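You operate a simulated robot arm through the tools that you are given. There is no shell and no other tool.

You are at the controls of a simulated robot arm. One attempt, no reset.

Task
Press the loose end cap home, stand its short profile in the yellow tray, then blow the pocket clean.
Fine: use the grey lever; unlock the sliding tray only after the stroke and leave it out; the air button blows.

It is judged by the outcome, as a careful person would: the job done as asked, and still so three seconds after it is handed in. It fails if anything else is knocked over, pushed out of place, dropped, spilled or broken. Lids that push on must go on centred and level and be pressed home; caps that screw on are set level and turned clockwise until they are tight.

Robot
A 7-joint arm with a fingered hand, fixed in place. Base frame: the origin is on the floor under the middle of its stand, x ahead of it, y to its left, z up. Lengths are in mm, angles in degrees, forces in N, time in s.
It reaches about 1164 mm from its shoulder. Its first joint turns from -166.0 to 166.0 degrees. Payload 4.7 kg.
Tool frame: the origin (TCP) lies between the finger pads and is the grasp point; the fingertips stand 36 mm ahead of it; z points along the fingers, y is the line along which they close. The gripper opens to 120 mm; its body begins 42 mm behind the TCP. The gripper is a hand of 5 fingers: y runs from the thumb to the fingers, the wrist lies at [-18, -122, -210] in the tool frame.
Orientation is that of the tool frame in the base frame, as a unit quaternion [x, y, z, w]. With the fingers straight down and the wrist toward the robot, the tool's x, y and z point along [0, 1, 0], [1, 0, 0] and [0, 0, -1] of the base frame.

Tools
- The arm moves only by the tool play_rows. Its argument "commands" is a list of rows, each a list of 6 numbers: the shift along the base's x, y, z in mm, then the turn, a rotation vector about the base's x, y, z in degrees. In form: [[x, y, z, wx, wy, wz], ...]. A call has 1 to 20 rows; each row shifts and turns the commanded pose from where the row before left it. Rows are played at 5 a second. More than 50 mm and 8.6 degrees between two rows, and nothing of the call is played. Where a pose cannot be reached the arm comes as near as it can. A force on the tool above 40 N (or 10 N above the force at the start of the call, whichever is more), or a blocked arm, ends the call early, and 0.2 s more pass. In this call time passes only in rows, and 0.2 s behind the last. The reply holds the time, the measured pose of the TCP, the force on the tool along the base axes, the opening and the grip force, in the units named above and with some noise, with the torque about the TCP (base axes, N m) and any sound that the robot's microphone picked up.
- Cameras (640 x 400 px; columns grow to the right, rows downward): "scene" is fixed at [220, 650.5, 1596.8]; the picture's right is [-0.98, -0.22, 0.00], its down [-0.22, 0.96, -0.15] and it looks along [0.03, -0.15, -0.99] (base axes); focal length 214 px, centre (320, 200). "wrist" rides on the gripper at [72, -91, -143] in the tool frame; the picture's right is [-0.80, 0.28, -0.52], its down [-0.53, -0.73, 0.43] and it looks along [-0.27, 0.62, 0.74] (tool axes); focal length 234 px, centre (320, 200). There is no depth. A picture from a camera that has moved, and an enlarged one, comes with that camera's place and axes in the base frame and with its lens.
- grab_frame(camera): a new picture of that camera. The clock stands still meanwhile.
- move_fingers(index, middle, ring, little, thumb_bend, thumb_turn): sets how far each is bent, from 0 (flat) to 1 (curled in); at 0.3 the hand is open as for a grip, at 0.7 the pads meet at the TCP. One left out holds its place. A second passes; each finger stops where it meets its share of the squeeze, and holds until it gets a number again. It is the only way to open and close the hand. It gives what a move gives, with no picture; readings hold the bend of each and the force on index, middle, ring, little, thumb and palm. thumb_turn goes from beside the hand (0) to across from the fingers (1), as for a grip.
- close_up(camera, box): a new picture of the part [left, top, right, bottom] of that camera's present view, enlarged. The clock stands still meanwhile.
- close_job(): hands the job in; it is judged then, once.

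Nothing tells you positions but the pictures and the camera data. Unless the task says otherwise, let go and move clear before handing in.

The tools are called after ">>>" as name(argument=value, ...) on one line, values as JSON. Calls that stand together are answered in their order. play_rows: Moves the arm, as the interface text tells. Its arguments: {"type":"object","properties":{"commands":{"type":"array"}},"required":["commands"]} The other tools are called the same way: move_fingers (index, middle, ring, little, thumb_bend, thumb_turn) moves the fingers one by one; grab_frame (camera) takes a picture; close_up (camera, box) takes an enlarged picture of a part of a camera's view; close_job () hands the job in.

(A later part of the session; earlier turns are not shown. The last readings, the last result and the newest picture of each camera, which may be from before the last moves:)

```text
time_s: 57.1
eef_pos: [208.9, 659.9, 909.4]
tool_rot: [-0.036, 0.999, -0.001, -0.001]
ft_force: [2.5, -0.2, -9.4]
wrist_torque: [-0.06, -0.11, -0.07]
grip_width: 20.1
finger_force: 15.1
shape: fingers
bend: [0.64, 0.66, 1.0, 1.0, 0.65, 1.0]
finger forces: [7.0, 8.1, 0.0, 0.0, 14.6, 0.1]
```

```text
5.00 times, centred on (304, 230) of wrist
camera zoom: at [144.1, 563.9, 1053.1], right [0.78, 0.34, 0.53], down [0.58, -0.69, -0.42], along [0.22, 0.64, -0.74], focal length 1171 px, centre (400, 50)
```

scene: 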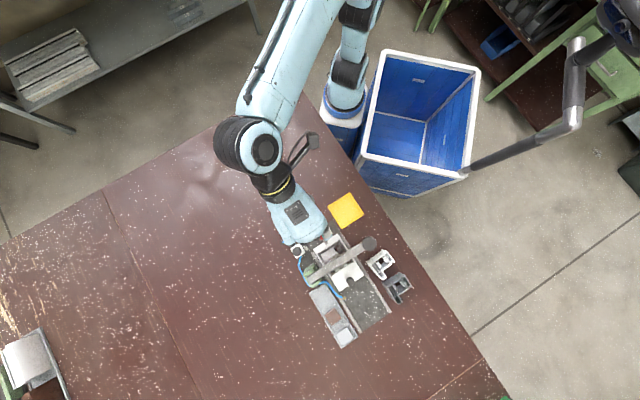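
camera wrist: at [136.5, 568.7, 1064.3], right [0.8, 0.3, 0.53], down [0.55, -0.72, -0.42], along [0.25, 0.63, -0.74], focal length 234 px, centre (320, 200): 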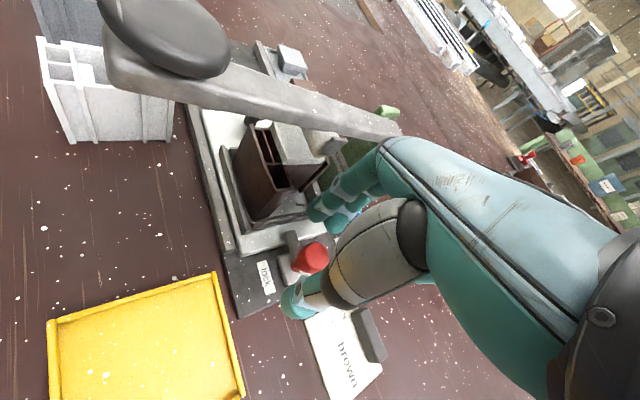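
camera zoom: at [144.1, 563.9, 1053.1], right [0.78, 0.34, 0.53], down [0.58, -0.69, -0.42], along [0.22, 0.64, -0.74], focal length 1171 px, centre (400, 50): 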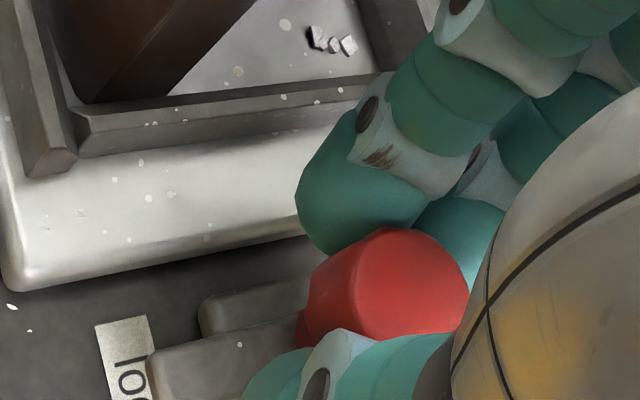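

The latch bar is now parallel to the tray edge, fully clear. Releasing and rising to verify.

>>> move_fingers(index=0.5, middle=0.5, thumb_bend=0.5)

>>> play_rows(commands=[[0, 0, 20, 0, 0, 0], [0, 0, 40, 0, 0, 0], [0, 0, 45, 0, 0, 0], [0, 0, 45, 0, 0, 0], [0, -40, 0, 0, 0, 0], [0, -40, 0, 0, 0, 0]])

>>> close_up(camera="scene", box=[280, 210, 392, 280])

>>> grab_frame(camera="wrist")

```text
time_s: 58.1
eef_pos: [209.4, 658.0, 914.1]
tool_rot: [-0.036, 0.999, 0.002, 0.0]
ft_force: [-0.1, -0.8, 13.4]
wrist_torque: [0.55, 0.22, 0.05]
grip_width: 62.7
finger_force: 7.2
shape: fingers
bend: [0.5, 0.5, 1.0, 1.0, 0.5, 1.0]
finger forces: [13.3, 0.0, 0.1, 0.0, 0.1, 0.0]
```

```text
time_s: 59.5
eef_pos: [211.3, 579.4, 1059.7]
tool_rot: [-0.036, 0.999, -0.002, 0.0]
ft_force: [0.5, 0.9, -1.8]
wrist_torque: [0.0, -0.03, 0.04]
grip_width: 62.9
finger_force: 0.2
shape: fingers
bend: [0.5, 0.5, 1.0, 1.0, 0.5, 1.0]
finger forces: [0.1, 0.0, 0.0, 0.0, 0.0, 0.1]
```

```text
5.71 times, centred on (336, 245) of scene
camera zoom: at [220.0, 650.5, 1596.8], right [-0.98, -0.22, 0.0], down [-0.22, 0.96, -0.15], along [0.03, -0.15, -0.99], focal length 1226 px, centre (229, -57)
```

zoom: 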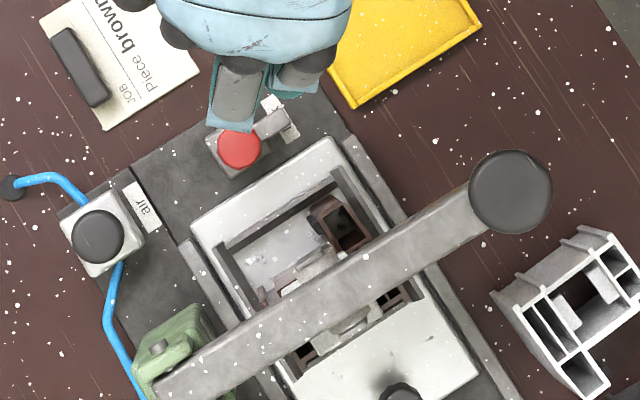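

```text
taken
camera wrist: at [145.5, 484.8, 1202.8], right [0.78, 0.34, 0.52], down [0.58, -0.69, -0.42], along [0.22, 0.64, -0.74], focal length 234 px, centre (320, 200)
```

wrist: 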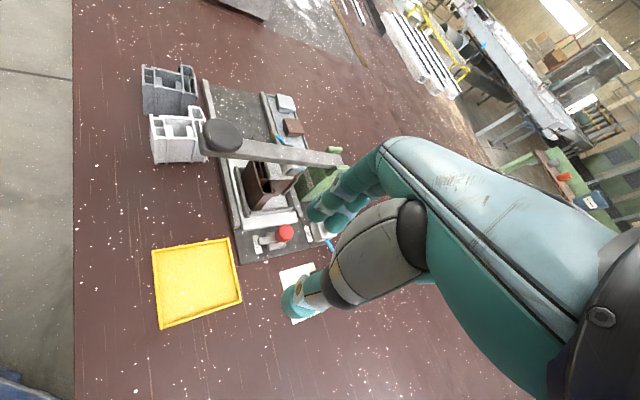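

The latch is clear of the tray now (bar parallel to the edge). Next I'll grip the tray's black knob (≈(90, 780, 884)) coming from the left side, leaning the hand away from the profile and lever.

>>> play_rows(commands=[[0, 0, 50, 0, 0, 0], [-21.4, 34.7, 0, 0, 0, -8], [-21.4, 34.7, 0, 0, 0, -8], [-21.4, 34.7, 0, 0, 0, -8], [-21.4, 34.7, 0, 0, 0, -8], [-21.4, 34.7, 0, 0, 0, -8], [-21.4, 34.7, 0, 0, 0, -8], [0, 0, 0, -4.35, -4.5, 0], [0, 0, 0, -4.35, -4.5, 0], [0, 0, 0, -4.35, -4.5, 0], [0, 0, 0, -4.35, -4.5, 0]])

>>> grab_frame(camera="wrist")

>>> grab_frame(camera="scene")

```text
time_s: 61.9
eef_pos: [83.3, 778.4, 1106.1]
tool_rot: [0.364, 0.906, -0.082, 0.201]
ft_force: [0.0, -0.9, -0.7]
wrist_torque: [0.03, 0.01, 0.03]
grip_width: 62.8
finger_force: 0.0
shape: fingers
bend: [0.5, 0.5, 1.0, 1.0, 0.5, 1.0]
finger forces: [0.1, 0.0, 0.0, 0.0, 0.0, 0.1]
out of reach, approached as far as the arm can: row 11
```

```text
taken
camera wrist: at [-71.5, 801.1, 1204.0], right [0.56, -0.15, 0.82], down [-0.03, -0.99, -0.16], along [0.83, 0.06, -0.56], focal length 234 px, centre (320, 200)
```

wrist: 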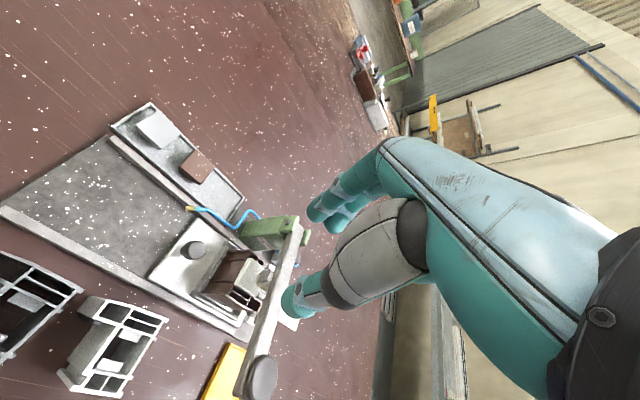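

```text
taken
```

scene: 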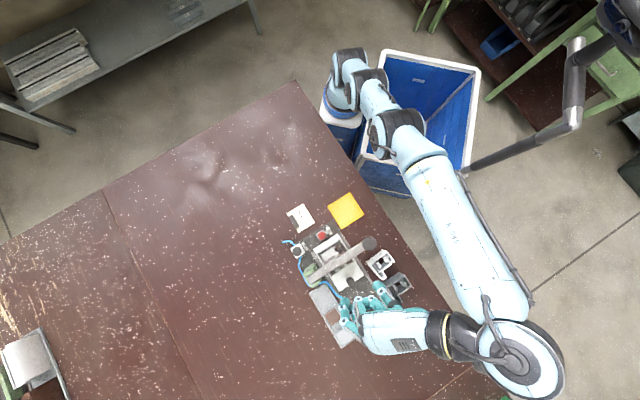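

The hand is in place above the tray knob, leaning away from the lever. Descending in stages.

>>> play_rows(commands=[[0, 0, -35, 0, 0, 0], [0, 0, -35, 0, 0, 0], [0, 0, -35, 0, 0, 0]])

>>> grab_frame(camera="wrist")

>>> close_up(camera="scene", box=[300, 220, 460, 320])

```text
time_s: 62.7
eef_pos: [83.4, 776.8, 997.0]
tool_rot: [0.365, 0.906, -0.081, 0.2]
ft_force: [0.0, 0.0, 0.2]
wrist_torque: [0.04, 0.02, 0.02]
grip_width: 62.9
finger_force: 0.0
shape: fingers
bend: [0.5, 0.5, 1.0, 1.0, 0.5, 1.0]
finger forces: [0.1, 0.1, 0.0, 0.1, 0.1, 0.1]
```

```text
taken
camera wrist: at [-70.6, 800.4, 1096.2], right [0.56, -0.15, 0.82], down [-0.03, -0.99, -0.16], along [0.83, 0.06, -0.56], focal length 234 px, centre (320, 200)
```

wrist: 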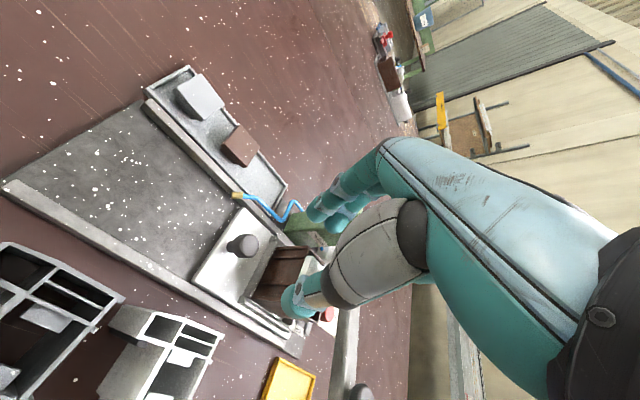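

```text
4.00 times, centred on (380, 270) of scene
camera zoom: at [220.0, 650.5, 1596.8], right [-0.98, -0.22, 0.0], down [-0.22, 0.96, -0.15], along [0.03, -0.15, -0.99], focal length 858 px, centre (80, -80)
```

zoom: 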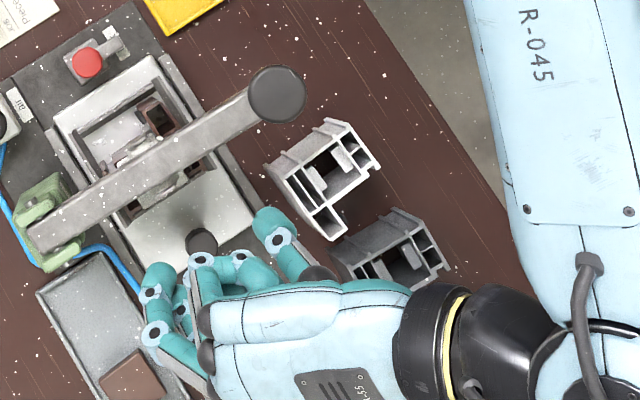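

>>> play_rows(commands=[[-2, 10, -20, 0, 0, 0], [0, 0, -25, 0, 0, 0]])

>>> grab_frame(camera="wrist")

>>> close_up(camera="scene", box=[320, 240, 400, 290])

```text
time_s: 63.3
eef_pos: [82.2, 786.0, 954.2]
tool_rot: [0.365, 0.906, -0.082, 0.2]
ft_force: [0.9, 0.2, 0.2]
wrist_torque: [0.04, 0.06, 0.01]
grip_width: 63.0
finger_force: 0.1
shape: fingers
bend: [0.5, 0.5, 1.0, 1.0, 0.5, 1.0]
finger forces: [0.0, 0.0, 0.0, 0.0, 0.1, 0.0]
```

```text
taken
camera wrist: at [-71.9, 809.2, 1052.0], right [0.56, -0.15, 0.82], down [-0.03, -0.99, -0.16], along [0.83, 0.06, -0.56], focal length 234 px, centre (320, 200)
```

wrist: 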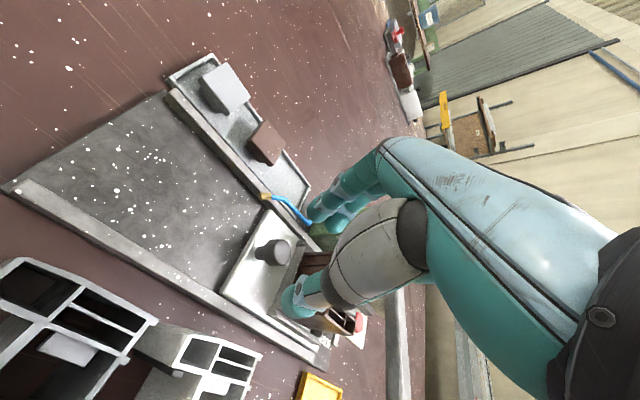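

```text
8.00 times, centred on (360, 265) of scene
camera zoom: at [220.0, 650.5, 1596.8], right [-0.98, -0.22, 0.0], down [-0.22, 0.96, -0.15], along [0.03, -0.15, -0.99], focal length 1716 px, centre (0, -320)
```

zoom: 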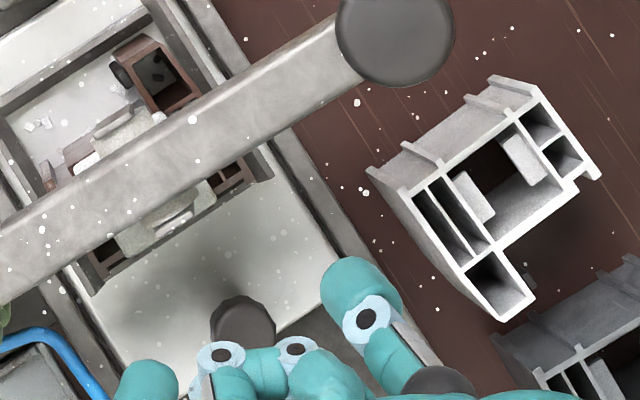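

>>> play_rows(commands=[[-1, 1, -15, 0, 0, 0], [0, 0, -15, 0, 0, 0], [0, 0, -8, 0, 0, 0]])

>>> close_up(camera="wrist", box=[220, 160, 380, 260])

>>> close_up(camera="scene", box=[310, 240, 390, 290])

```text
time_s: 64.1
eef_pos: [80.9, 789.2, 914.4]
tool_rot: [0.364, 0.906, -0.082, 0.201]
ft_force: [-0.7, -0.3, -0.1]
wrist_torque: [0.0, -0.01, 0.04]
grip_width: 62.8
finger_force: 0.1
shape: fingers
bend: [0.5, 0.5, 1.0, 1.0, 0.5, 1.0]
finger forces: [0.0, 0.1, 0.1, 0.0, 0.1, 0.0]
```

```text
4.00 times, centred on (300, 210) of wrist
camera zoom: at [-73.4, 812.2, 1014.4], right [0.56, -0.15, 0.82], down [-0.03, -0.99, -0.16], along [0.83, 0.06, -0.56], focal length 937 px, centre (400, 160)
```

zoom: 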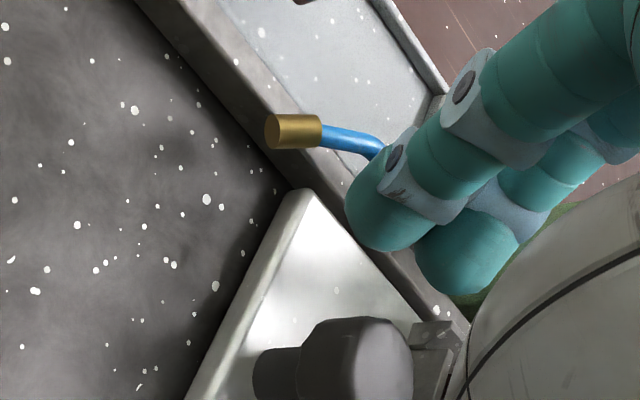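

```text
8.00 times, centred on (350, 265) of scene
camera zoom: at [220.0, 650.5, 1596.8], right [-0.98, -0.22, 0.0], down [-0.22, 0.96, -0.15], along [0.03, -0.15, -0.99], focal length 1716 px, centre (80, -320)
```

zoom: 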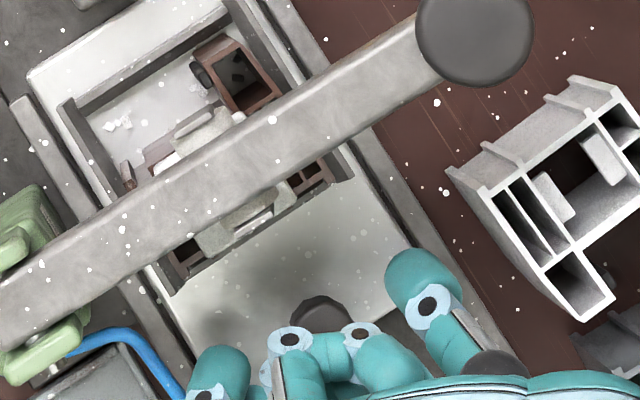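

The tray knob is between thumb and fingers. Lowering the last few millimetres and closing on it.

>>> play_rows(commands=[[0, -1, -3, 0, 0, 0], [0, 0, -3, 0, 0, 0]])

>>> move_fingers(index=0.75, middle=0.75, thumb_bend=0.75)

>>> close_up(camera="wrist", box=[220, 160, 380, 260])

>>> close_up(camera="scene", box=[310, 240, 390, 290])

```text
time_s: 64.7
eef_pos: [81.0, 786.4, 910.4]
tool_rot: [0.364, 0.905, -0.082, 0.201]
ft_force: [-0.1, 0.2, 0.7]
wrist_torque: [0.0, 0.02, 0.01]
grip_width: 62.8
finger_force: 0.0
shape: fingers
bend: [0.5, 0.5, 1.0, 1.0, 0.5, 1.0]
finger forces: [0.0, 0.0, 0.0, 0.1, 0.0, 0.0]
```

```text
time_s: 65.7
eef_pos: [80.6, 788.0, 908.8]
tool_rot: [0.365, 0.905, -0.083, 0.201]
ft_force: [3.8, 2.2, -3.2]
wrist_torque: [0.1, -0.05, 0.08]
grip_width: 21.2
finger_force: 14.6
shape: fingers
bend: [0.64, 0.65, 1.0, 1.0, 0.65, 1.0]
finger forces: [7.8, 8.5, 0.0, 0.0, 13.2, 0.0]
```

```text
4.00 times, centred on (300, 210) of wrist
camera zoom: at [-73.5, 811.1, 1008.3], right [0.56, -0.15, 0.82], down [-0.03, -0.99, -0.16], along [0.83, 0.06, -0.56], focal length 937 px, centre (400, 160)
```

zoom: 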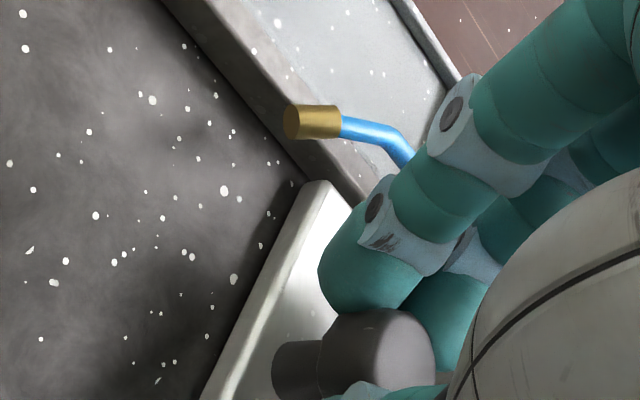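

```text
8.00 times, centred on (350, 265) of scene
camera zoom: at [220.0, 650.5, 1596.8], right [-0.98, -0.22, 0.0], down [-0.22, 0.96, -0.15], along [0.03, -0.15, -0.99], focal length 1716 px, centre (80, -320)
```

zoom: 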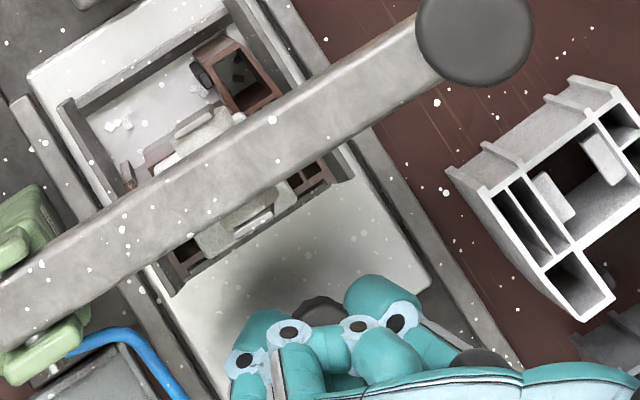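

Gripped firmly. Pulling the tray out slowly along its rails, watching force and clearance to the air nozzle.

>>> play_rows(commands=[[-2.9, 2.8, 0, 0, 0, 0], [-2.9, 2.8, 0, 0, 0, 0], [-2.9, 2.8, 0, 0, 0, 0]])

>>> close_up(camera="wrist", box=[220, 160, 380, 260])

>>> close_up(camera="scene", box=[310, 240, 390, 290])

```text
time_s: 66.5
eef_pos: [72.2, 796.3, 908.8]
tool_rot: [0.365, 0.905, -0.082, 0.201]
ft_force: [2.6, 2.0, -1.9]
wrist_torque: [0.08, -0.05, 0.09]
grip_width: 21.0
finger_force: 15.0
shape: fingers
bend: [0.64, 0.65, 1.0, 1.0, 0.65, 1.0]
finger forces: [7.9, 8.5, 0.0, 0.1, 13.2, 0.0]
```

```text
4.00 times, centred on (300, 210) of wrist
camera zoom: at [-82.7, 820.1, 1008.4], right [0.56, -0.15, 0.82], down [-0.03, -0.99, -0.16], along [0.83, 0.06, -0.56], focal length 937 px, centre (400, 160)
```

zoom: 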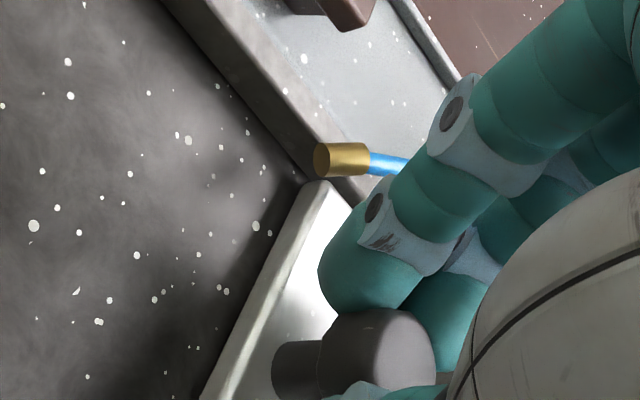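

```text
8.00 times, centred on (350, 265) of scene
camera zoom: at [220.0, 650.5, 1596.8], right [-0.98, -0.22, 0.0], down [-0.22, 0.96, -0.15], along [0.03, -0.15, -0.99], focal length 1716 px, centre (80, -320)
```

zoom: 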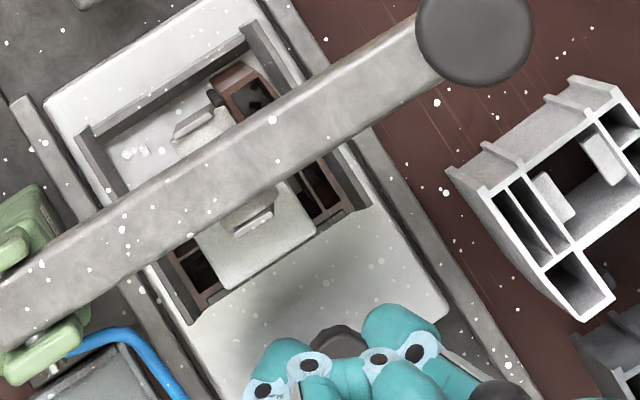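

The tray slides freely with the profile. Continuing while watching the nozzle clearance.

>>> play_rows(commands=[[-2.9, 2.8, 0, 0, 0, 0], [-2.9, 2.8, 0, 0, 0, 0], [-2.9, 2.8, 0, 0, 0, 0], [-2.9, 2.8, 0, 0, 0, 0]])

>>> close_up(camera="wrist", box=[220, 160, 380, 260])

```text
time_s: 67.5
eef_pos: [61.3, 807.5, 909.3]
tool_rot: [0.364, 0.906, -0.082, 0.201]
ft_force: [3.8, 2.7, -2.5]
wrist_torque: [0.09, -0.08, 0.08]
grip_width: 21.1
finger_force: 14.9
shape: fingers
bend: [0.63, 0.65, 1.0, 1.0, 0.66, 1.0]
finger forces: [8.4, 8.9, 0.0, 0.0, 12.2, 0.1]
```

```text
4.00 times, centred on (300, 210) of wrist
camera zoom: at [-94.0, 831.0, 1008.4], right [0.56, -0.15, 0.82], down [-0.03, -0.99, -0.16], along [0.83, 0.06, -0.56], focal length 937 px, centre (400, 160)
```

zoom: 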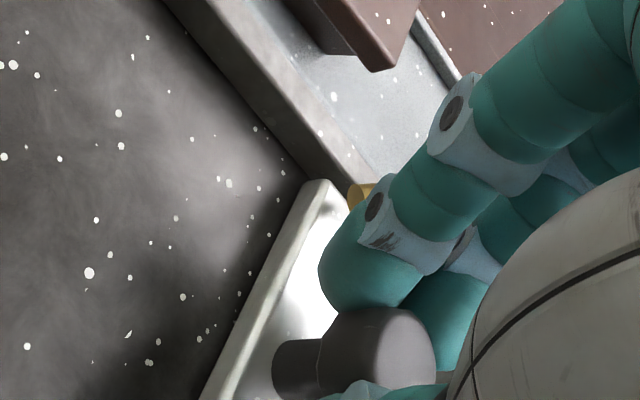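

>>> play_rows(commands=[[-2.9, 2.8, 0, 0, 0, 0], [-2.9, 2.8, 0, 0, 0, 0], [-2.9, 2.8, 0, 0, 0, 0], [-2.9, 2.8, 0, 0, 0, 0], [-2.9, 2.8, 0, 0, 0, 0]])

>>> close_up(camera="scene", box=[304, 240, 400, 300])

>>> close_up(camera="wrist", box=[220, 160, 380, 260])

```text
time_s: 68.7
eef_pos: [45.0, 822.5, 909.5]
tool_rot: [0.365, 0.905, -0.083, 0.202]
ft_force: [4.5, 4.4, -4.1]
wrist_torque: [0.16, -0.05, 0.14]
grip_width: 21.0
finger_force: 14.3
shape: fingers
bend: [0.63, 0.65, 1.0, 1.0, 0.66, 1.0]
finger forces: [8.8, 9.0, 0.0, 0.1, 11.5, 0.1]
```

```text
6.67 times, centred on (352, 270) of scene
camera zoom: at [220.0, 650.5, 1596.8], right [-0.98, -0.22, 0.0], down [-0.22, 0.96, -0.15], along [0.03, -0.15, -0.99], focal length 1430 px, centre (107, -267)
```

zoom: 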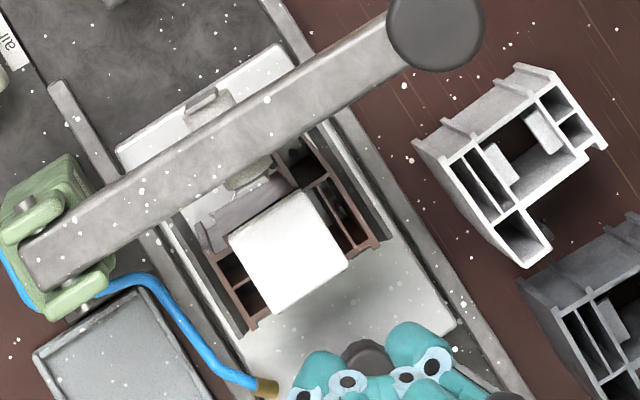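

```text
4.00 times, centred on (300, 210) of wrist
camera zoom: at [-109.4, 845.9, 1008.5], right [0.56, -0.15, 0.82], down [-0.03, -0.99, -0.16], along [0.83, 0.06, -0.56], focal length 937 px, centre (400, 160)
```

zoom: 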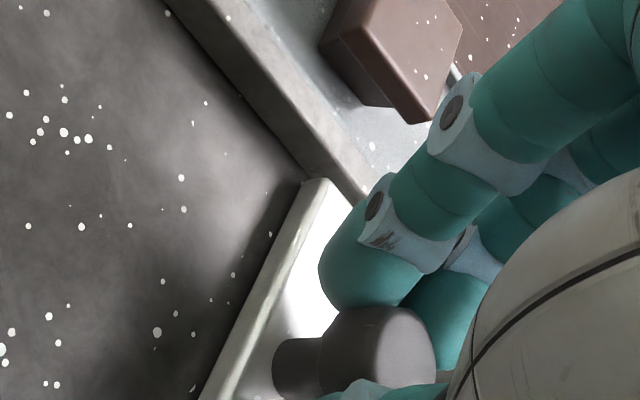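

>>> play_rows(commands=[[-2.5, 4.2, 0, 0, 0, 0], [-3.5, 3.6, 0, 0, 0, 0], [-3.5, 3.6, 0, 0, 0, 0], [-3.5, 3.6, 0, 0, 0, 0], [-3.5, 3.6, 0, 0, 0, 0]])

>>> close_up(camera="scene", box=[304, 240, 400, 300])

```text
time_s: 69.9
eef_pos: [28.0, 839.7, 909.1]
tool_rot: [0.365, 0.906, -0.082, 0.2]
ft_force: [-0.1, 0.6, -2.0]
wrist_torque: [0.03, 0.03, 0.01]
grip_width: 21.3
finger_force: 14.2
shape: fingers
bend: [0.63, 0.65, 1.0, 1.0, 0.66, 1.0]
finger forces: [7.6, 7.4, 0.0, 0.1, 14.0, 0.0]
```

```text
6.67 times, centred on (352, 270) of scene
camera zoom: at [220.0, 650.5, 1596.8], right [-0.98, -0.22, 0.0], down [-0.22, 0.96, -0.15], along [0.03, -0.15, -0.99], focal length 1430 px, centre (107, -267)
```

zoom: 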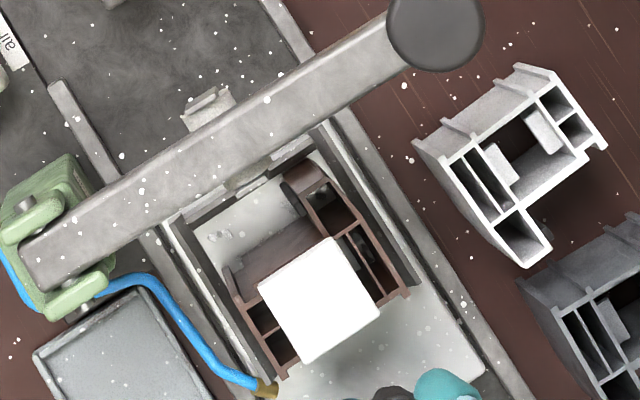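

>>> play_rows(commands=[[-3.55, 3.55, 0, 0, 0, 0], [-3.55, 3.55, 0, 0, 0, 0], [-3.55, 3.55, 0, 0, 0, 0], [-3.55, 3.55, 0, 0, 0, 0], [-3.55, 3.55, 0, 0, 0, 0]])

>>> close_up(camera="scene", box=[304, 240, 400, 300])

```text
time_s: 71.1
eef_pos: [21.1, 845.3, 908.6]
tool_rot: [0.364, 0.906, -0.082, 0.201]
ft_force: [3.6, 3.9, 4.6]
wrist_torque: [0.06, -0.15, 0.11]
grip_width: 21.0
finger_force: 16.0
shape: fingers
bend: [0.63, 0.65, 1.0, 1.0, 0.66, 1.0]
finger forces: [9.6, 9.7, 0.0, 0.1, 13.2, 0.0]
out of reach, approached as far as the arm can: row 3, 4, 5
```

```text
6.67 times, centred on (352, 270) of scene
camera zoom: at [220.0, 650.5, 1596.8], right [-0.98, -0.22, 0.0], down [-0.22, 0.96, -0.15], along [0.03, -0.15, -0.99], focal length 1430 px, centre (107, -267)
```

zoom: 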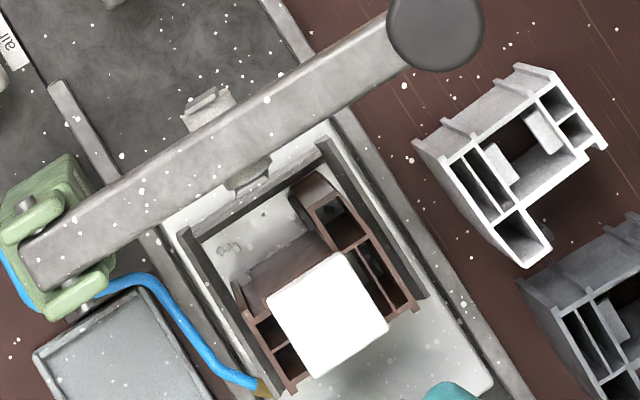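

The tray is ~84 mm out, but this arm pose ran out of reach. I'll let go, straighten the hand to point away from the robot (now clear of the lever), and re-grip the knob.

>>> move_fingers(index=0.5, middle=0.5, thumb_bend=0.5)

>>> play_rows(commands=[[0, 0, 20, 0, 0, 0], [0, 0, 30, 0, 0, 0], [0, 0, 40, 0, 0, 0], [0, 0, 20, 4.35, 4.5, 0], [0, 0, 0, 4.35, 4.5, 0], [0, 0, 0, 4.35, 4.5, 0], [0, 0, 0, 4.35, 4.5, 0]])

```text
time_s: 72.1
eef_pos: [22.3, 845.3, 908.6]
tool_rot: [0.366, 0.905, -0.082, 0.201]
ft_force: [-0.3, 0.5, 0.4]
wrist_torque: [0.02, 0.0, 0.0]
grip_width: 62.4
finger_force: 0.2
shape: fingers
bend: [0.5, 0.5, 1.0, 1.0, 0.5, 1.0]
finger forces: [0.0, 0.0, 0.0, 0.0, 0.0, 0.0]
```

```text
time_s: 73.7
eef_pos: [14.4, 858.6, 1016.1]
tool_rot: [0.374, 0.927, -0.001, 0.001]
ft_force: [-0.3, -0.6, 0.4]
wrist_torque: [0.0, 0.02, 0.0]
grip_width: 62.5
finger_force: 0.1
shape: fingers
bend: [0.5, 0.5, 1.0, 1.0, 0.5, 1.0]
finger forces: [0.0, 0.0, 0.0, 0.0, 0.0, 0.0]
out of reach, approached as far as the arm can: row 1, 2, 3, 5, 6, 7
```

>>> play_rows(commands=[[2, -4, 0, 0, 0, 7.5], [2, -4, 0, 0, 0, 7.5], [2, -4, 0, 0, 0, 7.5], [2, -4, 0, 0, 0, 7.5], [2, -4, 0, 0, 0, 7.5], [2, -2, 0, 0, 0, 7.5]])

>>> grab_frame(camera="wrist")

>>> grab_frame(camera="scene")

```text
time_s: 75.1
eef_pos: [6.4, 893.5, 1045.3]
tool_rot: [-0.011, 1.0, -0.003, 0.001]
ft_force: [0.1, -0.3, 0.0]
wrist_torque: [0.02, -0.04, 0.01]
grip_width: 62.3
finger_force: 0.0
shape: fingers
bend: [0.5, 0.5, 1.0, 1.0, 0.5, 1.0]
finger forces: [0.0, 0.0, 0.0, 0.0, 0.0, 0.0]
out of reach, approached as far as the arm can: row 1, 2, 3, 4, 5, 6
```

```text
taken
camera wrist: at [-64.5, 802.8, 1188.3], right [0.8, 0.3, 0.53], down [0.55, -0.72, -0.42], along [0.25, 0.62, -0.74], focal length 234 px, centre (320, 200)
```

wrist: 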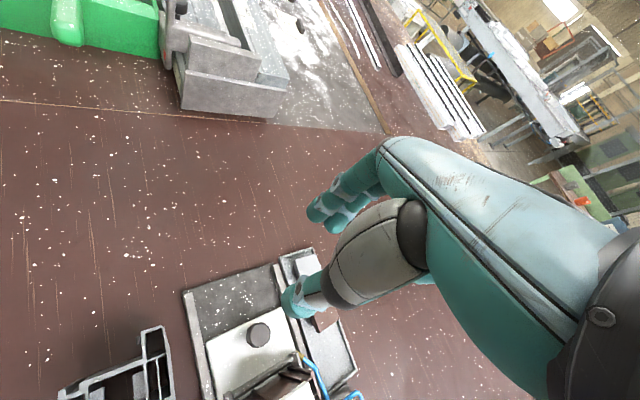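

```text
taken
```

scene: 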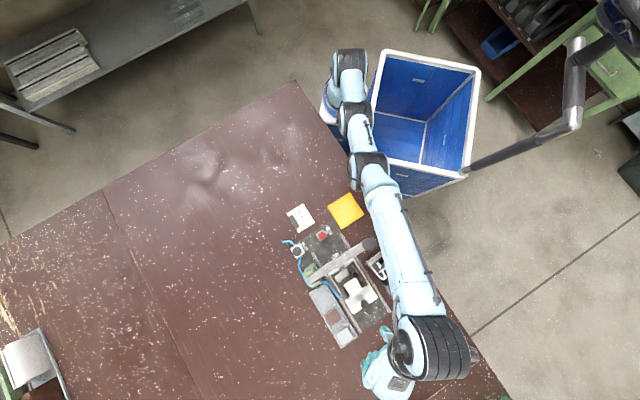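

The arm is at an awkward stretched posture. I'll back off toward the robot to recover a comfortable configuration before re-approaching.

>>> play_rows(commands=[[0, -20, 20, 0, 0, 0], [0, -20, 20, 0, 0, 0], [0, -20, 0, 0, 0, 0]])

>>> grab_frame(camera="scene")

```text
time_s: 75.9
eef_pos: [-2.4, 858.6, 1102.2]
tool_rot: [-0.01, 1.0, -0.001, 0.0]
ft_force: [0.2, 0.3, 0.0]
wrist_torque: [-0.02, 0.0, 0.0]
grip_width: 62.6
finger_force: 0.1
shape: fingers
bend: [0.5, 0.5, 1.0, 1.0, 0.5, 1.0]
finger forces: [0.1, 0.0, 0.0, 0.1, 0.0, 0.0]
out of reach, approached as far as the arm can: row 1, 2, 3
```

```text
taken
```

scene: 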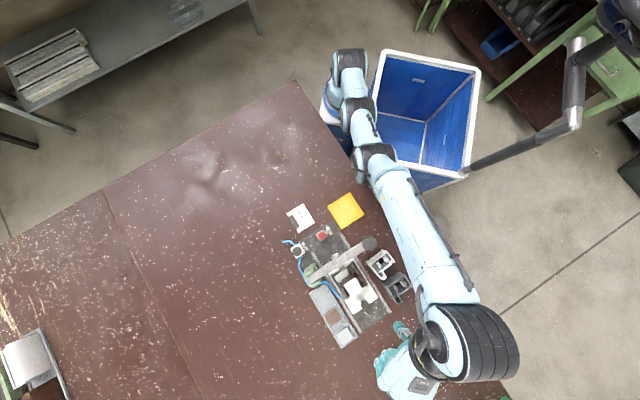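

>>> play_rows(commands=[[0, 0, 0, 0, 0, 0], [0, 0, 0, 0, 0, 0], [0, 0, 0, 0, 0, 0]])

```text
time_s: 76.7
eef_pos: [-2.0, 857.2, 1100.9]
tool_rot: [-0.01, 1.0, 0.0, 0.0]
ft_force: [0.4, -0.1, -1.2]
wrist_torque: [0.01, 0.04, -0.01]
grip_width: 62.2
finger_force: 0.0
shape: fingers
bend: [0.5, 0.5, 1.0, 1.0, 0.5, 1.0]
finger forces: [0.0, 0.0, 0.1, 0.0, 0.1, 0.0]
```

>>> play_rows(commands=[[7.25, -5, -29, 0, 0, 0], [7.25, -5, -29, 0, 0, 0], [7.25, -5, -29, 0, 0, 0], [7.25, -5, -29, 0, 0, 0]])

>>> grab_frame(camera="wrist")

>>> close_up(camera="scene", box=[310, 240, 438, 320])

```text
time_s: 77.7
eef_pos: [9.0, 907.2, 1022.2]
tool_rot: [-0.009, 1.0, -0.001, 0.0]
ft_force: [0.5, 0.1, 0.9]
wrist_torque: [0.02, -0.03, -0.03]
grip_width: 62.4
finger_force: 0.1
shape: fingers
bend: [0.5, 0.5, 1.0, 1.0, 0.5, 1.0]
finger forces: [0.0, 0.1, 0.0, 0.0, 0.1, 0.0]
out of reach, approached as far as the arm can: row 1, 2, 3, 4
```

```text
taken
camera wrist: at [-62.3, 815.5, 1165.4], right [0.8, 0.3, 0.53], down [0.55, -0.72, -0.42], along [0.25, 0.62, -0.74], focal length 234 px, centre (320, 200)
```

wrist: 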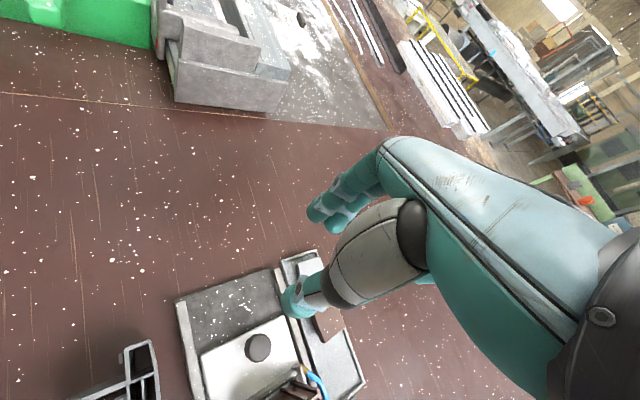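

```text
5.00 times, centred on (374, 280) of scene
camera zoom: at [220.0, 650.5, 1596.8], right [-0.98, -0.22, 0.0], down [-0.22, 0.96, -0.15], along [0.03, -0.15, -0.99], focal length 1072 px, centre (50, -200)
```

zoom: 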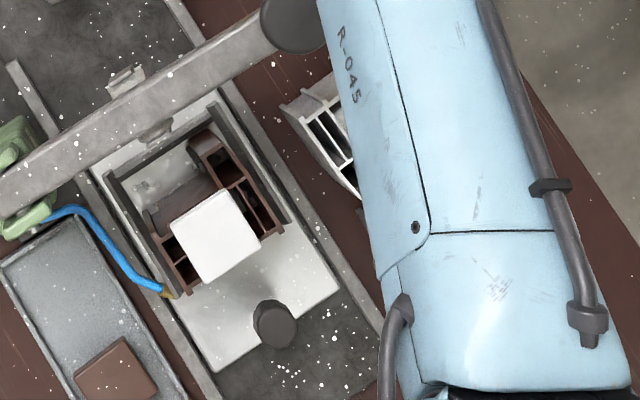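

The arm seems stretched to its limit here. I'll try retreating straight back toward the robot to bend the elbow again.

>>> play_rows(commands=[[0, -40, 0, 0, 0, 0], [0, -40, 0, 0, 0, 0], [0, -40, 0, 0, 0, 0]])

>>> grab_frame(camera="scene")

```text
time_s: 78.5
eef_pos: [-16.3, 876.8, 1059.8]
tool_rot: [-0.01, 1.0, -0.002, 0.001]
ft_force: [0.5, 1.5, -0.6]
wrist_torque: [-0.02, 0.05, 0.01]
grip_width: 62.6
finger_force: 0.1
shape: fingers
bend: [0.5, 0.5, 1.0, 1.0, 0.5, 1.0]
finger forces: [0.1, 0.1, 0.0, 0.1, 0.0, 0.1]
out of reach, approached as far as the arm can: row 1, 2, 3
```

```text
taken
```

scene: 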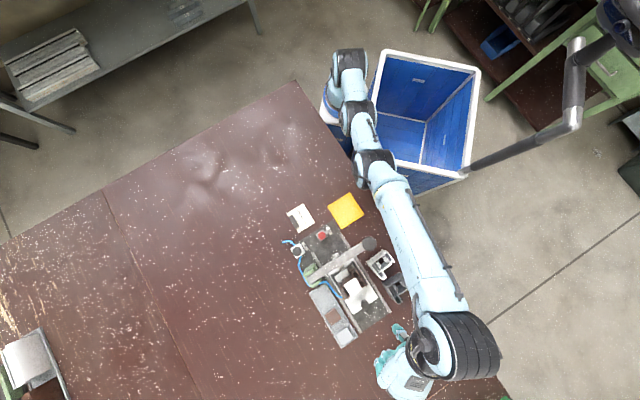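

My guess is the elbow has locked straight. I'll move up and inward in an arc to get it bending again.

>>> play_rows(commands=[[20, -25, 30, 0, 0, 0], [20, -25, 30, 0, 0, 0], [20, -25, 30, 0, 0, 0], [20, -25, 30, 0, 0, 0]])

```text
time_s: 79.5
eef_pos: [59.6, 801.0, 1200.4]
tool_rot: [-0.01, 1.0, -0.003, 0.0]
ft_force: [-0.3, 0.9, -1.0]
wrist_torque: [-0.05, 0.0, 0.0]
grip_width: 62.7
finger_force: 0.1
shape: fingers
bend: [0.5, 0.5, 1.0, 1.0, 0.5, 1.0]
finger forces: [0.0, 0.0, 0.0, 0.1, 0.0, 0.0]
out of reach, approached as far as the arm can: row 1, 2, 3, 4
```

>>> play_rows(commands=[[10, -45, 10, 0, 0, 0], [10, -45, 10, 0, 0, 0], [10, -45, 10, 0, 0, 0], [10, -45, 10, 0, 0, 0], [10, -45, 10, 0, 0, 0]])

>>> grab_frame(camera="scene")

```text
time_s: 80.7
eef_pos: [87.9, 643.3, 1341.6]
tool_rot: [-0.007, 1.0, -0.028, 0.005]
ft_force: [-0.3, 1.0, -2.5]
wrist_torque: [-0.15, -0.01, -0.03]
grip_width: 62.8
finger_force: 0.0
shape: fingers
bend: [0.5, 0.5, 1.0, 1.0, 0.5, 1.0]
finger forces: [0.1, 0.0, 0.0, 0.1, 0.1, 0.1]
out of reach, approached as far as the arm can: row 1, 2, 3, 4, 5
```

```text
taken
```

scene: 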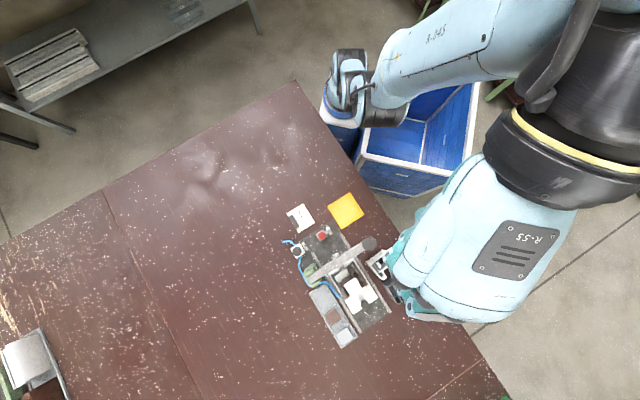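

>>> play_rows(commands=[[10, -20, -40, 0, 0, 0], [10, -20, -40, 0, 0, 0], [10, -20, -40, 0, 0, 0]])

```text
time_s: 81.5
eef_pos: [93.7, 657.2, 1347.8]
tool_rot: [-0.006, 1.0, -0.03, 0.007]
ft_force: [0.8, -1.5, 1.5]
wrist_torque: [0.14, 0.04, -0.03]
grip_width: 63.1
finger_force: 0.1
shape: fingers
bend: [0.5, 0.5, 1.0, 1.0, 0.5, 1.0]
finger forces: [0.0, 0.1, 0.1, 0.0, 0.0, 0.0]
out of reach, approached as far as the arm can: row 1, 2, 3
```

>>> play_rows(commands=[[-40, -12, -4, 0, 0, 0], [-40, -12, -4, 0, 0, 0], [-40, -12, -4, 0, 0, 0]])

```text
time_s: 82.3
eef_pos: [-25.3, 614.7, 1328.2]
tool_rot: [-0.007, 1.0, -0.028, 0.005]
ft_force: [1.1, -0.4, 0.1]
wrist_torque: [-0.02, 0.05, 0.02]
grip_width: 62.8
finger_force: 0.0
shape: fingers
bend: [0.5, 0.5, 1.0, 1.0, 0.5, 1.0]
finger forces: [0.0, 0.0, 0.1, 0.0, 0.0, 0.0]
out of reach, approached as far as the arm can: row 1, 2
```

>>> play_rows(commands=[[-30, -20, -20, 0, 0, 0], [-20, -25, -25, 0, 0, 0], [0, -20, -40, 0, 0, 0]])

```text
time_s: 83.1
eef_pos: [-106.9, 604.4, 1320.5]
tool_rot: [-0.003, 1.0, -0.027, 0.01]
ft_force: [1.4, -0.4, 0.4]
wrist_torque: [0.03, 0.03, -0.04]
grip_width: 63.0
finger_force: 0.0
shape: fingers
bend: [0.5, 0.5, 1.0, 1.0, 0.5, 1.0]
finger forces: [0.0, 0.1, 0.0, 0.0, 0.1, 0.1]
out of reach, approached as far as the arm can: row 1, 2, 3
```

>>> play_rows(commands=[[40, -8, -10, 0, 0, 0], [40, -8, -10, 0, 0, 0], [40, -8, -10, 0, 0, 0], [40, -8, -10, 0, 0, 0], [40, -8, -10, 0, 0, 0]])

>>> grab_frame(camera="scene")

```text
time_s: 84.3
eef_pos: [60.5, 637.9, 1336.6]
tool_rot: [-0.007, 1.0, -0.029, 0.004]
ft_force: [-0.3, -0.4, 0.4]
wrist_torque: [0.0, -0.04, 0.03]
grip_width: 63.0
finger_force: 0.1
shape: fingers
bend: [0.5, 0.5, 1.0, 1.0, 0.5, 1.0]
finger forces: [0.0, 0.0, 0.1, 0.0, 0.0, 0.0]
out of reach, approached as far as the arm can: row 1, 2, 3, 4, 5
```

```text
taken
```

scene: 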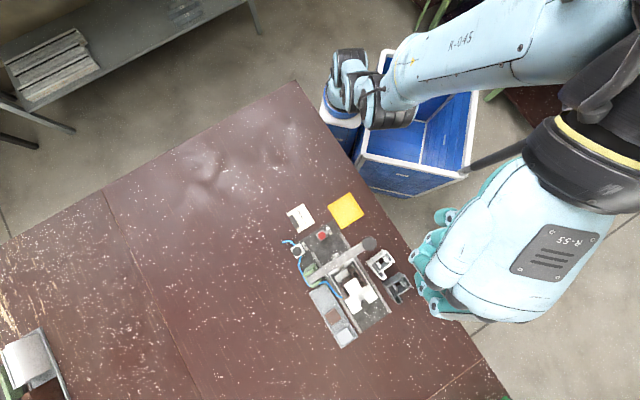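

>>> play_rows(commands=[[0, 0, 0, 8, 0, 0], [0, 0, 0, 8, 0, 0], [0, 0, 0, 8, 0, 0], [0, 0, 0, 8, 0, 0]])

```text
time_s: 85.3
eef_pos: [59.7, 648.0, 1349.4]
tool_rot: [-0.001, 0.976, 0.218, 0.006]
ft_force: [-0.3, 1.2, -0.8]
wrist_torque: [-0.03, 0.0, -0.01]
grip_width: 62.8
finger_force: 0.0
shape: fingers
bend: [0.5, 0.5, 1.0, 1.0, 0.5, 1.0]
finger forces: [0.0, 0.0, 0.0, 0.1, 0.0, 0.1]
out of reach, approached as far as the arm can: row 1, 2
```

The posture is freeing up after tilting the hand. Now I'll come down toward the robot side.

>>> play_rows(commands=[[15, -20, -40, 0, 0, 0], [15, -20, -40, 0, 0, 0], [15, -20, -40, 0, 0, 0], [15, -20, -40, 0, 0, 0]])

```text
time_s: 86.3
eef_pos: [118.8, 566.9, 1190.2]
tool_rot: [0.0, 0.976, 0.218, 0.007]
ft_force: [0.9, 0.2, -0.3]
wrist_torque: [0.04, 0.0, -0.01]
grip_width: 62.8
finger_force: 0.1
shape: fingers
bend: [0.5, 0.5, 1.0, 1.0, 0.5, 1.0]
finger forces: [0.0, 0.0, 0.0, 0.0, 0.0, 0.0]
```

>>> play_rows(commands=[[-11.5, 30, -15, -8.4, 0, 0], [-11.5, 30, -15, -8.4, 0, 0], [-11.5, 30, -20, -8.4, 0, 0], [-11.5, 35, -25, 0, 0, 0], [-11.5, 35, -30, 0, 0, 0], [-11.5, 35, -30, 0, 0, 0], [-11.5, 35, -30, 0, 0, 0], [-11.5, 35, -30, 0, 0, 0]])

>>> grab_frame(camera="wrist")

>>> close_up(camera="scene", box=[310, 240, 438, 320])

```text
time_s: 88.1
eef_pos: [28.5, 831.8, 996.1]
tool_rot: [-0.002, 1.0, 0.0, 0.006]
ft_force: [-0.2, -1.1, 0.8]
wrist_torque: [0.03, 0.01, 0.04]
grip_width: 62.9
finger_force: 0.1
shape: fingers
bend: [0.5, 0.5, 1.0, 1.0, 0.5, 1.0]
finger forces: [0.1, 0.0, 0.1, 0.1, 0.0, 0.0]
```

```text
taken
camera wrist: at [-45.9, 741.7, 1138.0], right [0.8, 0.28, 0.54], down [0.54, -0.73, -0.42], along [0.27, 0.62, -0.73], focal length 234 px, centre (320, 200)
```

wrist: 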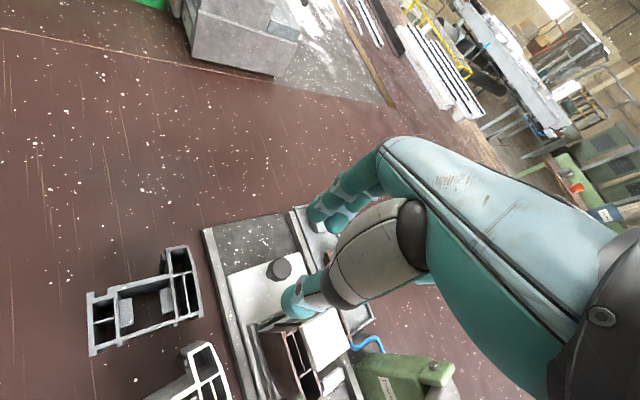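

```text
5.00 times, centred on (374, 280) of scene
camera zoom: at [220.0, 650.5, 1596.8], right [-0.98, -0.22, 0.0], down [-0.22, 0.96, -0.15], along [0.03, -0.15, -0.99], focal length 1072 px, centre (50, -200)
```

zoom: 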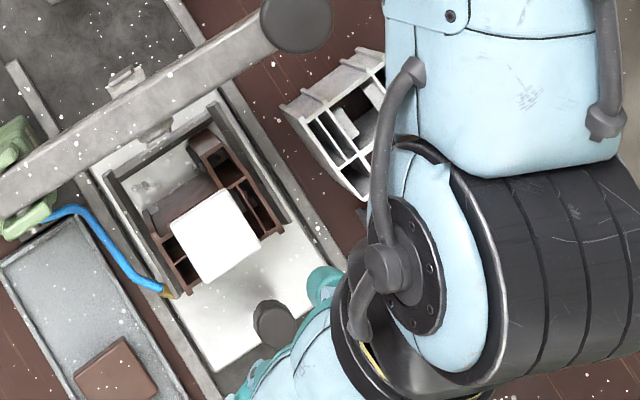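

Recovered and directly above the tray knob (≈(30, 837)). Descending to re-grip.

>>> play_rows(commands=[[0, 5, -30, 0, 0, 0], [0, 0, -30, 0, 0, 0], [0, 0, -20, 0, 0, 0], [0, 0, -8, 0, 0, 0]])

>>> close_up(camera="wrist", box=[240, 180, 400, 280])

```text
time_s: 89.1
eef_pos: [28.7, 838.5, 909.2]
tool_rot: [-0.002, 1.0, -0.001, 0.006]
ft_force: [-1.0, -0.1, -1.0]
wrist_torque: [0.01, -0.02, -0.02]
grip_width: 63.0
finger_force: 0.0
shape: fingers
bend: [0.5, 0.5, 1.0, 1.0, 0.5, 1.0]
finger forces: [0.0, 0.1, 0.1, 0.0, 0.0, 0.0]
```

```text
4.00 times, centred on (320, 230) of wrist
camera zoom: at [-46.0, 748.0, 1050.8], right [0.8, 0.28, 0.54], down [0.54, -0.73, -0.42], along [0.27, 0.62, -0.73], focal length 937 px, centre (320, 80)
```

zoom: 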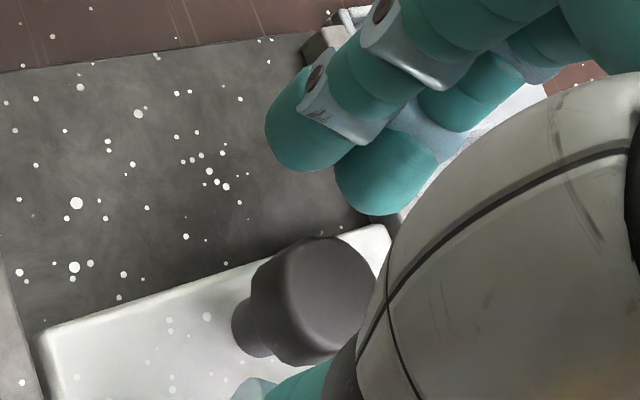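

Knob is between thumb and fingers; closing the grip.

>>> move_fingers(index=0.75, middle=0.75, thumb_bend=0.75)

>>> play_rows(commands=[[-3.55, 3.55, 0, 0, 0, 0], [-3.55, 3.55, 0, 0, 0, 0], [-3.55, 3.55, 0, 0, 0, 0]])

>>> close_up(camera="scene", box=[304, 240, 400, 300])

```text
time_s: 90.1
eef_pos: [27.6, 838.1, 908.0]
tool_rot: [-0.001, 1.0, -0.001, 0.006]
ft_force: [0.9, -0.2, -4.0]
wrist_torque: [-0.02, 0.01, 0.01]
grip_width: 18.6
finger_force: 14.5
shape: fingers
bend: [0.71, 0.66, 1.0, 1.0, 0.64, 1.0]
finger forces: [6.3, 8.6, 0.0, 0.0, 14.5, 0.1]
```

```text
time_s: 90.9
eef_pos: [16.7, 848.5, 908.2]
tool_rot: [-0.001, 1.0, -0.001, 0.006]
ft_force: [1.5, -0.1, -5.0]
wrist_torque: [-0.03, -0.06, 0.05]
grip_width: 18.6
finger_force: 14.2
shape: fingers
bend: [0.71, 0.66, 1.0, 1.0, 0.64, 1.0]
finger forces: [6.3, 8.6, 0.1, 0.0, 14.1, 0.0]
```

```text
6.67 times, centred on (352, 270) of scene
camera zoom: at [220.0, 650.5, 1596.8], right [-0.98, -0.22, 0.0], down [-0.22, 0.96, -0.15], along [0.03, -0.15, -0.99], focal length 1430 px, centre (107, -267)
```

zoom: 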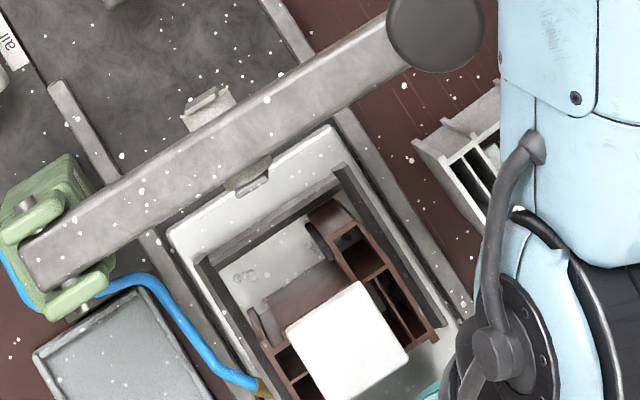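

The tray keeps sliding with the new grip. Continuing to the end of travel.

>>> play_rows(commands=[[-3.55, 3.55, 0, 0, 0, 0], [-3.55, 3.55, 0, 0, 0, 0], [-3.55, 3.55, 0, 0, 0, 0], [-3.55, 3.55, 0, 0, 0, 0]])

>>> close_up(camera="scene", box=[304, 240, 400, 300])

```text
time_s: 91.9
eef_pos: [2.5, 864.3, 907.8]
tool_rot: [-0.001, 1.0, -0.001, 0.007]
ft_force: [1.4, 0.7, -4.1]
wrist_torque: [-0.01, -0.06, 0.0]
grip_width: 18.2
finger_force: 14.2
shape: fingers
bend: [0.71, 0.65, 1.0, 1.0, 0.65, 1.0]
finger forces: [6.6, 8.8, 0.1, 0.0, 14.0, 0.0]
```

```text
6.67 times, centred on (352, 270) of scene
camera zoom: at [220.0, 650.5, 1596.8], right [-0.98, -0.22, 0.0], down [-0.22, 0.96, -0.15], along [0.03, -0.15, -0.99], focal length 1430 px, centre (107, -267)
```

zoom: 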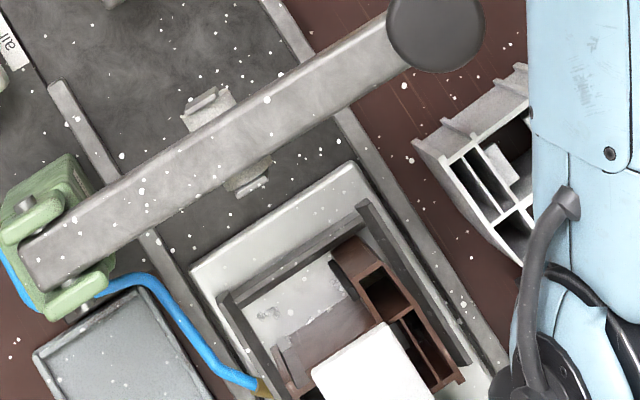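

>>> play_rows(commands=[[-2.83, 2.83, 0, 0, 0, 0], [-2.83, 2.83, 0, 0, 0, 0], [-2.83, 2.83, 0, 0, 0, 0]])

```text
time_s: 92.7
eef_pos: [-5.2, 871.4, 908.2]
tool_rot: [-0.001, 1.0, -0.001, 0.006]
ft_force: [2.6, -1.2, -3.3]
wrist_torque: [-0.08, -0.09, -0.01]
grip_width: 18.3
finger_force: 14.6
shape: fingers
bend: [0.71, 0.65, 1.0, 1.0, 0.65, 1.0]
finger forces: [6.2, 8.6, 0.0, 0.0, 14.9, 0.1]
```

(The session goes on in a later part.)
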